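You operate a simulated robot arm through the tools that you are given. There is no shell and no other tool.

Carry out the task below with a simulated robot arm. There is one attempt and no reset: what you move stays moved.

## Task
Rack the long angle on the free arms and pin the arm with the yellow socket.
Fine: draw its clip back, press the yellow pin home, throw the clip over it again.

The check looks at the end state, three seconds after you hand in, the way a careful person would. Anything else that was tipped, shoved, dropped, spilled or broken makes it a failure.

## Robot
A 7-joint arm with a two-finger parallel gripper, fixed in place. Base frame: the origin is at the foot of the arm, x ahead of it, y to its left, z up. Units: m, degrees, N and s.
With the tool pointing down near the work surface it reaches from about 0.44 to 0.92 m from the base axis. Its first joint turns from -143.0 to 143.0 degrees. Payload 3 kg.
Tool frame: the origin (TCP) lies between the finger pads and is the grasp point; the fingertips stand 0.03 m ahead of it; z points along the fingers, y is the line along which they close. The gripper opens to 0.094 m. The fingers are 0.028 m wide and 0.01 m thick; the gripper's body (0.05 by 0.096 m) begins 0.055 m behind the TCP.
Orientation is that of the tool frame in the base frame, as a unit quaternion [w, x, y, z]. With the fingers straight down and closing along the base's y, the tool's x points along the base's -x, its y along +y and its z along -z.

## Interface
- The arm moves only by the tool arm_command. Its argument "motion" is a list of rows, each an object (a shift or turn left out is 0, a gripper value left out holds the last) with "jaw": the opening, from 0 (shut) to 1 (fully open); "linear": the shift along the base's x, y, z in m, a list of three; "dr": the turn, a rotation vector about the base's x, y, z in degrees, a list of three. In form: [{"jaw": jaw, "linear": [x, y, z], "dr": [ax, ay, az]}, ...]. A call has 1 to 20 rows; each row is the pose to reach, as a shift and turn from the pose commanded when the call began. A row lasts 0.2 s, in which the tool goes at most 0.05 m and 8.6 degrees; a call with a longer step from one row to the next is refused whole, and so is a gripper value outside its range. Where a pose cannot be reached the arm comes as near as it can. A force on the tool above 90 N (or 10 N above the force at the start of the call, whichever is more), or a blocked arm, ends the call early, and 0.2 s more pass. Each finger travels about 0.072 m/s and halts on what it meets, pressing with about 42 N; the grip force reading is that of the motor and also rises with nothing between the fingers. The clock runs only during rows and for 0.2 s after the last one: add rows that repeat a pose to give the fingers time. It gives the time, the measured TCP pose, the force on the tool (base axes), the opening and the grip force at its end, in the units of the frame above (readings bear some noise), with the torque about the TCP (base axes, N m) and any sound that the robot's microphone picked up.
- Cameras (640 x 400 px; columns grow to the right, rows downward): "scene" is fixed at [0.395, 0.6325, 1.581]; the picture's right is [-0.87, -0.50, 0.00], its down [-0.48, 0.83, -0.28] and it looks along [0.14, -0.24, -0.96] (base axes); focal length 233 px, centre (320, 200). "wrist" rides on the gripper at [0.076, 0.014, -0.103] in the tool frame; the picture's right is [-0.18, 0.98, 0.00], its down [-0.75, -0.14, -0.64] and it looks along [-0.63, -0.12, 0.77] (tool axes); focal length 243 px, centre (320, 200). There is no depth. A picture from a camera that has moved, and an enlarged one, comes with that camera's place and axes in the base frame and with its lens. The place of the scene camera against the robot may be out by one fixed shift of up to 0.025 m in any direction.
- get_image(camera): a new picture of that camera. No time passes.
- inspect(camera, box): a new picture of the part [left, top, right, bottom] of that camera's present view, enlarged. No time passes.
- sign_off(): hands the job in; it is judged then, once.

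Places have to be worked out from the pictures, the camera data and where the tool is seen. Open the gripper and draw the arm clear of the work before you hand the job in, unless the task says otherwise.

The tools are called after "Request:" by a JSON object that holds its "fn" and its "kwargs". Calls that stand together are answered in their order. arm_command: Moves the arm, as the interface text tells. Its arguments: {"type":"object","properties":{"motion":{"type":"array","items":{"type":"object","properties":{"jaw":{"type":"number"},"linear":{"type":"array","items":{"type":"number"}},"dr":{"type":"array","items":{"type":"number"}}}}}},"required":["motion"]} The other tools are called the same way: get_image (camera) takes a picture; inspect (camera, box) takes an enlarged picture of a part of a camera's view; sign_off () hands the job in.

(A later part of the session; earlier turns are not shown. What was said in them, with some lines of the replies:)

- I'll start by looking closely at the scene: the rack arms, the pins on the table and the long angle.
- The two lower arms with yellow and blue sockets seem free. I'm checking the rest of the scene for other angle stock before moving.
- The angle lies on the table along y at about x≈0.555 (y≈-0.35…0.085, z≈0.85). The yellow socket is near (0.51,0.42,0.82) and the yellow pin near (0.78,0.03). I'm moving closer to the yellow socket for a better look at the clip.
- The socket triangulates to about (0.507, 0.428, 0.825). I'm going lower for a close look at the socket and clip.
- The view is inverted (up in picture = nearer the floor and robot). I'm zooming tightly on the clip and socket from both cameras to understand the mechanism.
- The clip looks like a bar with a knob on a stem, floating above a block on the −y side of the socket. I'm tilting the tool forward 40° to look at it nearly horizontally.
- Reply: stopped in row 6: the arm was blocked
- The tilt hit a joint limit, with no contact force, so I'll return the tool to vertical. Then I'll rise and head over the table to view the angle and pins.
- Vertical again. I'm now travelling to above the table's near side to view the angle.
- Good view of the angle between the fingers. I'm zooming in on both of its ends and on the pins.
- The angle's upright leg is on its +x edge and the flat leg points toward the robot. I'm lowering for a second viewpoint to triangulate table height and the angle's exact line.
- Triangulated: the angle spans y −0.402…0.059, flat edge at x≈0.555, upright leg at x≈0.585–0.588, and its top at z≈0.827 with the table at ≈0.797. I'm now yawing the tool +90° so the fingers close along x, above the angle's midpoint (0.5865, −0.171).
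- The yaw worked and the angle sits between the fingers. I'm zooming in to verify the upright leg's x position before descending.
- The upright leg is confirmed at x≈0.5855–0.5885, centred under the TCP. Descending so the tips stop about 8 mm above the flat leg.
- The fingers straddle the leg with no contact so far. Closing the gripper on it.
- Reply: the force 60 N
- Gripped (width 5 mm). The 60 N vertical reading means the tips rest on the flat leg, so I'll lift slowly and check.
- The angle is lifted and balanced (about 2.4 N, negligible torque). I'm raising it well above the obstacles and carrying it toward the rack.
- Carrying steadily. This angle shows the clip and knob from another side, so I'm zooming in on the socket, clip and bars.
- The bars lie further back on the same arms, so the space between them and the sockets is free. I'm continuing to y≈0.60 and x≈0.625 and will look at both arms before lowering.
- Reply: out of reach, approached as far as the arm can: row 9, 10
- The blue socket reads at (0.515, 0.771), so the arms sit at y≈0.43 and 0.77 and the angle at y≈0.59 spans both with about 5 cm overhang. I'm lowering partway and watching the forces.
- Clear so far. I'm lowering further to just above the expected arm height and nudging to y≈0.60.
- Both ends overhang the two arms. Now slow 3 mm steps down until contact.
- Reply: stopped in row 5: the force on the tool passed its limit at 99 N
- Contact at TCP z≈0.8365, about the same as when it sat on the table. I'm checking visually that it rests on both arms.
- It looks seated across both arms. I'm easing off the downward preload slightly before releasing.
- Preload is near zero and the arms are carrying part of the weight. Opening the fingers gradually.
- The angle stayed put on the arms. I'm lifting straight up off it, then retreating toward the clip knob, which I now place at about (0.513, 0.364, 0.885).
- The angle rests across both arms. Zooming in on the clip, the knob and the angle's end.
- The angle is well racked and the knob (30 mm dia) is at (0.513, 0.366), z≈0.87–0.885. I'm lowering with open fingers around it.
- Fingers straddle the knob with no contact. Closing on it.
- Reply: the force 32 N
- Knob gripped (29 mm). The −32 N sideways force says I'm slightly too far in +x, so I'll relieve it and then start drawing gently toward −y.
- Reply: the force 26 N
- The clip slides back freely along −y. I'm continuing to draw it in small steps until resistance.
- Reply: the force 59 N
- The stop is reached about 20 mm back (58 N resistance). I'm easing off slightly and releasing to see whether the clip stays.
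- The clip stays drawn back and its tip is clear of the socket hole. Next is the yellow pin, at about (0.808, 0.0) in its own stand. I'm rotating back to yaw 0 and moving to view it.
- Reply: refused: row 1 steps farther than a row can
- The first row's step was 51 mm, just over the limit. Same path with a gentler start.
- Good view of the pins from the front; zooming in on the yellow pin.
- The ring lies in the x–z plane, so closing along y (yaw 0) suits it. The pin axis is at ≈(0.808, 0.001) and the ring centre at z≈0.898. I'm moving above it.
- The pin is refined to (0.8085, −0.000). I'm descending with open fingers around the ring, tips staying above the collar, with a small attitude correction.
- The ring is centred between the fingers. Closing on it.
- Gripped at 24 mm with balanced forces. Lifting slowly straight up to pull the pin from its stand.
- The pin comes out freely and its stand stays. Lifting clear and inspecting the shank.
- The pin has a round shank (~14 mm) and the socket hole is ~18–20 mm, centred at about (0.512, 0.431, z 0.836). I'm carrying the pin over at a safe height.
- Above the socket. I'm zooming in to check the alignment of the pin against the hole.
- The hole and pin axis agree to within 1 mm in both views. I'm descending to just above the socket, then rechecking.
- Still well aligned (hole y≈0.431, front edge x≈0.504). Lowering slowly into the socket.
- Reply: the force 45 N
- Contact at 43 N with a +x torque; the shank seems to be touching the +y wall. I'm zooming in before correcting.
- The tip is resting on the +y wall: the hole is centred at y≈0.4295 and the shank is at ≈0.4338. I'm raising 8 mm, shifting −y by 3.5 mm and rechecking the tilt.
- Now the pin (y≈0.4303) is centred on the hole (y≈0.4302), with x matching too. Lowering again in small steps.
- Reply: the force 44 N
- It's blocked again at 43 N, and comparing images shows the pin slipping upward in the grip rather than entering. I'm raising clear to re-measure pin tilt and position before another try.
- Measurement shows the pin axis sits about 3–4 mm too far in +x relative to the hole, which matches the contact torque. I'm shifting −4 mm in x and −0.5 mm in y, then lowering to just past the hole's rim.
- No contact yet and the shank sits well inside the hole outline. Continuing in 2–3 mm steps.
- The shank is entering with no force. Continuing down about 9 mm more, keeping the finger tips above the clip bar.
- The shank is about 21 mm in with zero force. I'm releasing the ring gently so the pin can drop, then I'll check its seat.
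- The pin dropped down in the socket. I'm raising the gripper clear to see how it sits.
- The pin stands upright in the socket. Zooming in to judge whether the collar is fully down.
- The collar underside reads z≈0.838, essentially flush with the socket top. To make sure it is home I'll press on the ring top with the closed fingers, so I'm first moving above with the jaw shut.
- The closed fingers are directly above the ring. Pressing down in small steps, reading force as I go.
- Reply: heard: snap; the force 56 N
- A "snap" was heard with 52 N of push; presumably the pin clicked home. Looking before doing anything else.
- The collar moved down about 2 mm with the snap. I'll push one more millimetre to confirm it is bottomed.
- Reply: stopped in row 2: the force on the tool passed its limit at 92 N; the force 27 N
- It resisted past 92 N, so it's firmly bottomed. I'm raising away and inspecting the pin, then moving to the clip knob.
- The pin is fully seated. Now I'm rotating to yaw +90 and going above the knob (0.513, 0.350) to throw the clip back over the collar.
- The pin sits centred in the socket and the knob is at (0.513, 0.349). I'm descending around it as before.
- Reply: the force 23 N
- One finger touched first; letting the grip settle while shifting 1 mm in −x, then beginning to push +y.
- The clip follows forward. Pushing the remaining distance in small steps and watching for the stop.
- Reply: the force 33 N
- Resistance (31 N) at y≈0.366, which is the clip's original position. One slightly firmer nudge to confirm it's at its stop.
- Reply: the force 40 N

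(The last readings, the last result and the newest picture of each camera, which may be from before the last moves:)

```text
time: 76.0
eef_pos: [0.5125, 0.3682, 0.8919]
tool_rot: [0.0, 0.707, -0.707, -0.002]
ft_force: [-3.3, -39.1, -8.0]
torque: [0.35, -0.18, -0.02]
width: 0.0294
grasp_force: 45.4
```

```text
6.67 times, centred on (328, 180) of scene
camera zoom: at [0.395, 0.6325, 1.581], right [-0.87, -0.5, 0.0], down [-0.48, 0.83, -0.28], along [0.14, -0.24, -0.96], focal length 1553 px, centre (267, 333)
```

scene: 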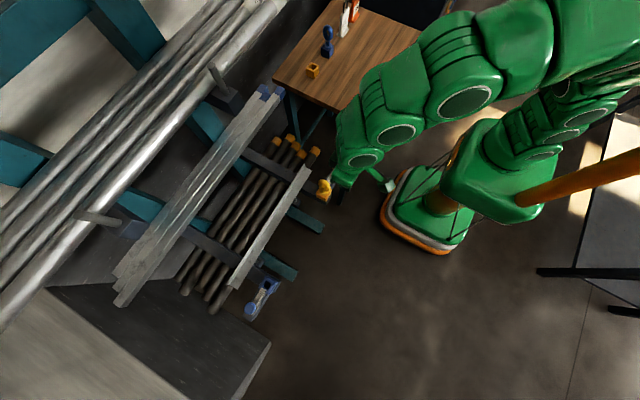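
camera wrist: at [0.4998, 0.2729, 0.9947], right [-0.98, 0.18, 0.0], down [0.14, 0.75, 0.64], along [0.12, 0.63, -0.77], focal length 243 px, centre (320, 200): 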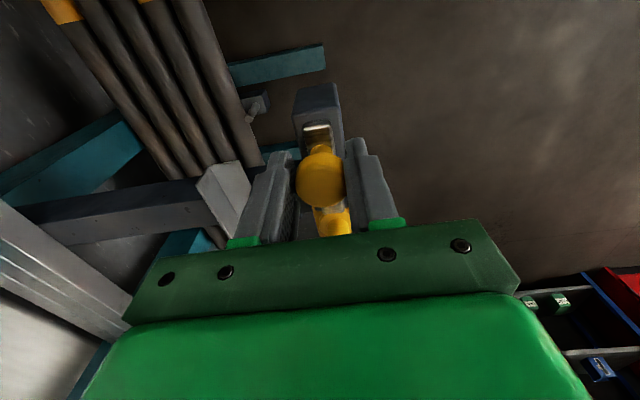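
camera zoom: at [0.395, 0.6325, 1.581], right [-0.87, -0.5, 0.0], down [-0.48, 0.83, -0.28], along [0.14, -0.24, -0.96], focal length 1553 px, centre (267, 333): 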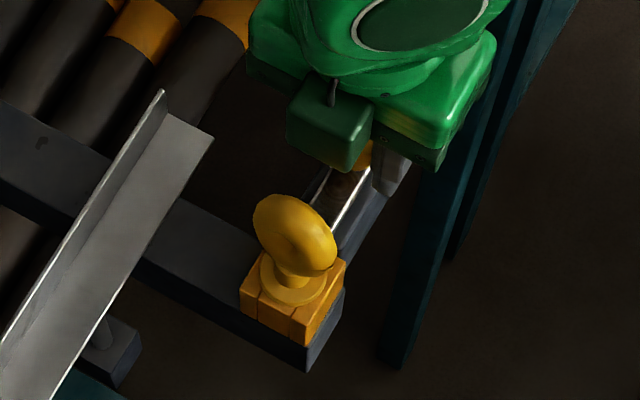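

It holds at its stop. Opening the jaw to release the knob, then rising straight up.

Request:
{"fn": "arm_command", "kwargs": {"motion": [{"jaw": 0.4}, {"jaw": 0.6}, {"jaw": 0.8}, {"jaw": 1}, {"jaw": 1}, {"jaw": 1, "linear": [0, 0, 0.04]}, {"jaw": 1, "linear": [0, 0, 0.08]}, {"jaw": 1, "linear": [0, -0.01, 0.12]}, {"jaw": 1, "linear": [0, -0.01, 0.12]}]}}

Request:
{"fn": "get_image", "kwargs": {"camera": "wrist"}}

Request:
{"fn": "inspect", "kwargs": {"camera": "wrist", "box": [270, 40, 380, 200]}}

Request:
{"fn": "inspect", "kwargs": {"camera": "scene", "box": [304, 150, 352, 210]}}

```text
time: 78.0
eef_pos: [0.5115, 0.3594, 1.0123]
tool_rot: [0.0, 0.707, -0.707, 0.0]
ft_force: [-0.4, 0.1, 0.4]
torque: [0.01, -0.01, 0.03]
width: 0.0937
grasp_force: 0.1
```

```text
taken
camera wrist: at [0.4981, 0.2829, 1.1151], right [-0.98, 0.18, 0.0], down [0.14, 0.75, 0.64], along [0.12, 0.63, -0.77], focal length 243 px, centre (320, 200)
```

wrist: 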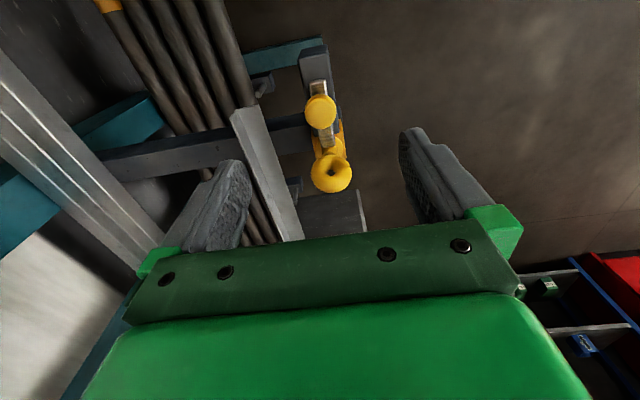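

```text
2.50 times, centred on (325, 120) of wrist
camera zoom: at [0.4981, 0.2829, 1.1151], right [-0.98, 0.18, 0.0], down [0.14, 0.75, 0.64], along [0.12, 0.63, -0.77], focal length 606 px, centre (308, 400)
```

zoom: 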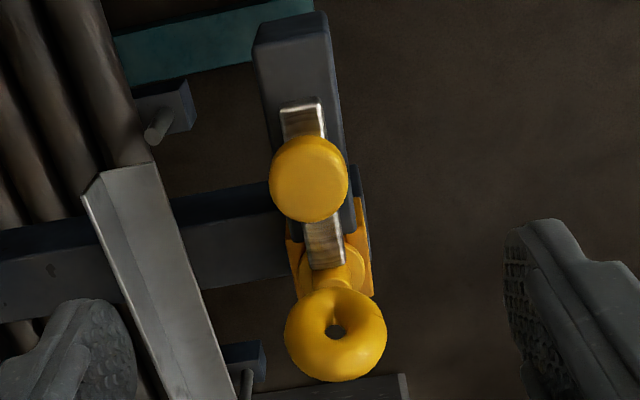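

```text
6.67 times, centred on (328, 180) of scene
camera zoom: at [0.395, 0.6325, 1.581], right [-0.87, -0.5, 0.0], down [-0.48, 0.83, -0.28], along [0.14, -0.24, -0.96], focal length 1553 px, centre (267, 333)
```

zoom: 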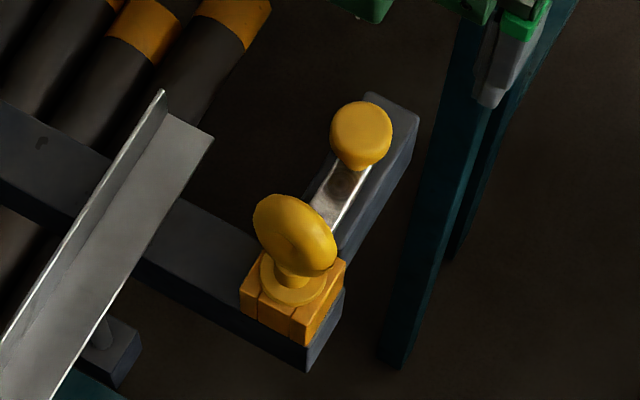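

The knob is back exactly at its original image position. Zooming in on the clip tip over the collar, and checking the remaining objects on the table.

Request:
{"fn": "inspect", "kwargs": {"camera": "wrist", "box": [300, 100, 360, 170]}}

Request:
{"fn": "inspect", "kwargs": {"camera": "scene", "box": [265, 0, 425, 120]}}

Request:
{"fn": "inspect", "kwargs": {"camera": "scene", "box": [200, 130, 360, 330]}}

```text
5.71 times, centred on (330, 135) of wrist
camera zoom: at [0.4981, 0.2829, 1.1151], right [-0.98, 0.18, 0.0], down [0.14, 0.75, 0.64], along [0.12, 0.63, -0.77], focal length 1386 px, centre (263, 571)
```

zoom: 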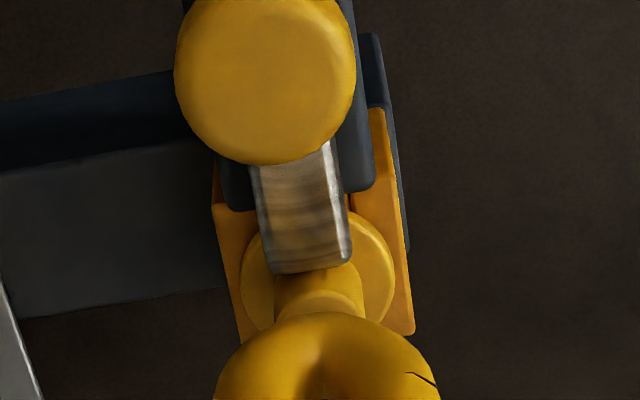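

```text
3.33 times, centred on (345, 60) of scene
camera zoom: at [0.395, 0.6325, 1.581], right [-0.87, -0.5, 0.0], down [-0.48, 0.83, -0.28], along [0.14, -0.24, -0.96], focal length 777 px, centre (237, 667)
```

zoom: 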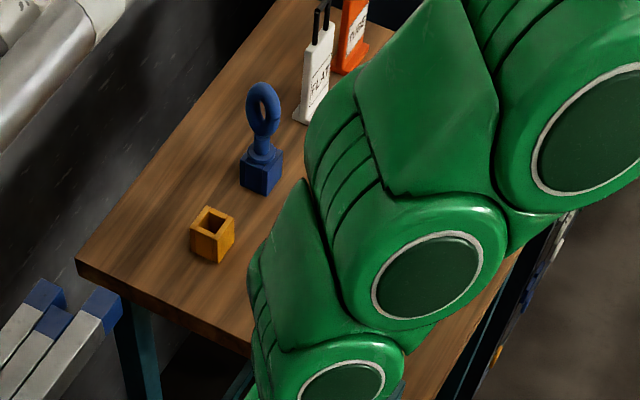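

```text
2.00 times, centred on (280, 230) of scene
camera zoom: at [0.395, 0.6325, 1.581], right [-0.87, -0.5, 0.0], down [-0.48, 0.83, -0.28], along [0.14, -0.24, -0.96], focal length 466 px, centre (400, 140)
```

zoom: 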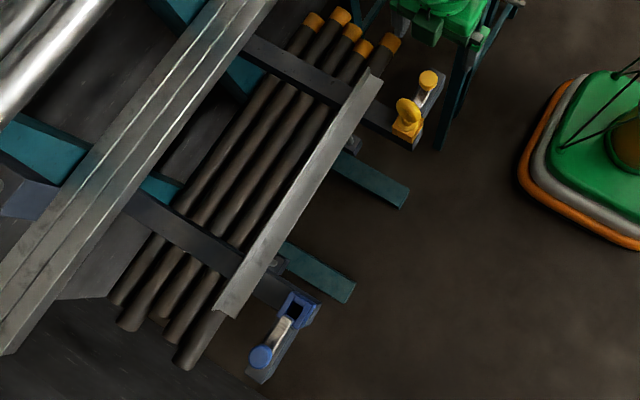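

The clip's tip is over the collar against the neck, the angle spans both arms and the other items are undisturbed. I'm withdrawing the open gripper up and away from the work.

Request:
{"fn": "arm_command", "kwargs": {"motion": [{"jaw": 1, "linear": [0, 0, 0.04]}, {"jaw": 1, "linear": [-0.01, -0.01, 0.08]}, {"jaw": 1, "linear": [-0.03, -0.01, 0.12]}, {"jaw": 1, "linear": [-0.06, -0.015, 0.15]}, {"jaw": 1, "linear": [-0.1, -0.02, 0.17]}, {"jaw": 1, "linear": [-0.1, -0.02, 0.17]}]}}

Request:
{"fn": "get_image", "kwargs": {"camera": "scene"}}

Request:
{"fn": "inspect", "kwargs": {"camera": "scene", "box": [304, 150, 352, 210]}}

Request:
{"fn": "get_image", "kwargs": {"camera": "wrist"}}

```text
time: 79.4
eef_pos: [0.4122, 0.34, 1.1835]
tool_rot: [0.0, -0.707, 0.707, 0.002]
ft_force: [0.0, 0.4, -0.4]
torque: [0.0, 0.02, -0.03]
width: 0.0941
grasp_force: 0.1
```

```text
taken
```

scene: 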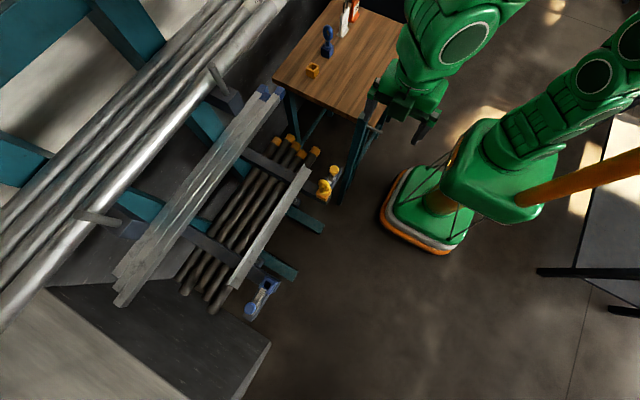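

```text
6.67 times, centred on (328, 180) of scene
camera zoom: at [0.395, 0.6325, 1.581], right [-0.87, -0.5, 0.0], down [-0.48, 0.83, -0.28], along [0.14, -0.24, -0.96], focal length 1553 px, centre (267, 333)
```

zoom: 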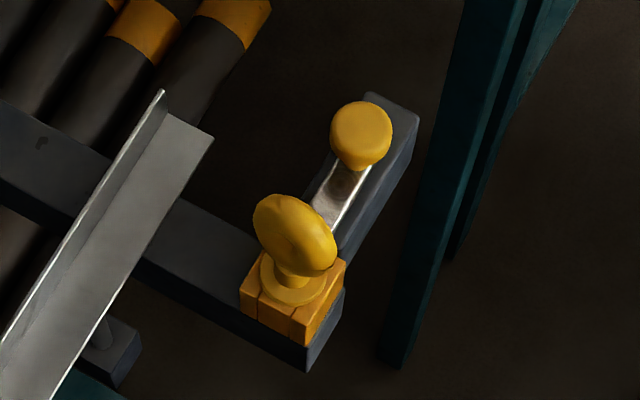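

```text
taken
camera wrist: at [0.3985, 0.2632, 1.2852], right [-0.98, 0.18, 0.0], down [0.14, 0.75, 0.64], along [0.12, 0.63, -0.77], focal length 243 px, centre (320, 200)
```

wrist: 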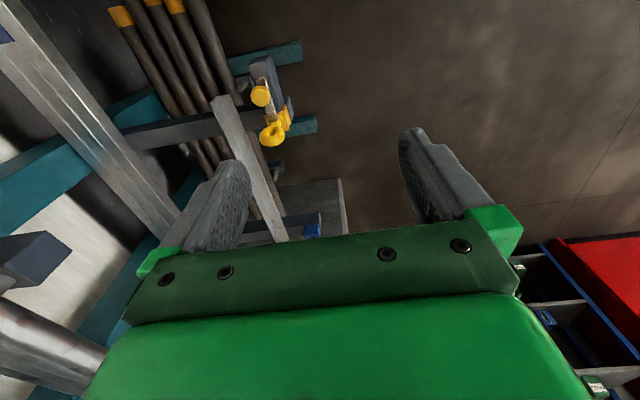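

The arm is clear and the gripper open. The angle rests across both free arms, the yellow pin is home with the clip over its collar, and everything else is as it was. Handing in.

Request:
{"fn": "sign_off", "kwargs": {}}

```text
The job is handed in.
```

I've handed the job in. The long angle is racked on the two free arms, and the arm with the yellow socket is pinned and clipped. I don't have the result of the check.

- **Angle:** it lies across both arms between the sockets and the bars already racked behind, with about 5 cm of overhang at each end.
- **Clip and pin:** I drew the clip back about 20 mm to its stop and lowered the pin into the socket. Then I pressed it down until it snapped and would go no further.
- **Clip over the pin:** I slid the clip forward again to where it started. Its tip now covers the pin's collar, up against the neck.

On my first two tries the pin tip landed on the socket walls, and the pin slipped up in the grip. I re-measured, shifted over, and the third try went in with no force; I saw no damage afterwards.

The blue pin, the yellow pin's empty stand and the signs on the table look undisturbed. The gripper is open and the arm is clear of the work.
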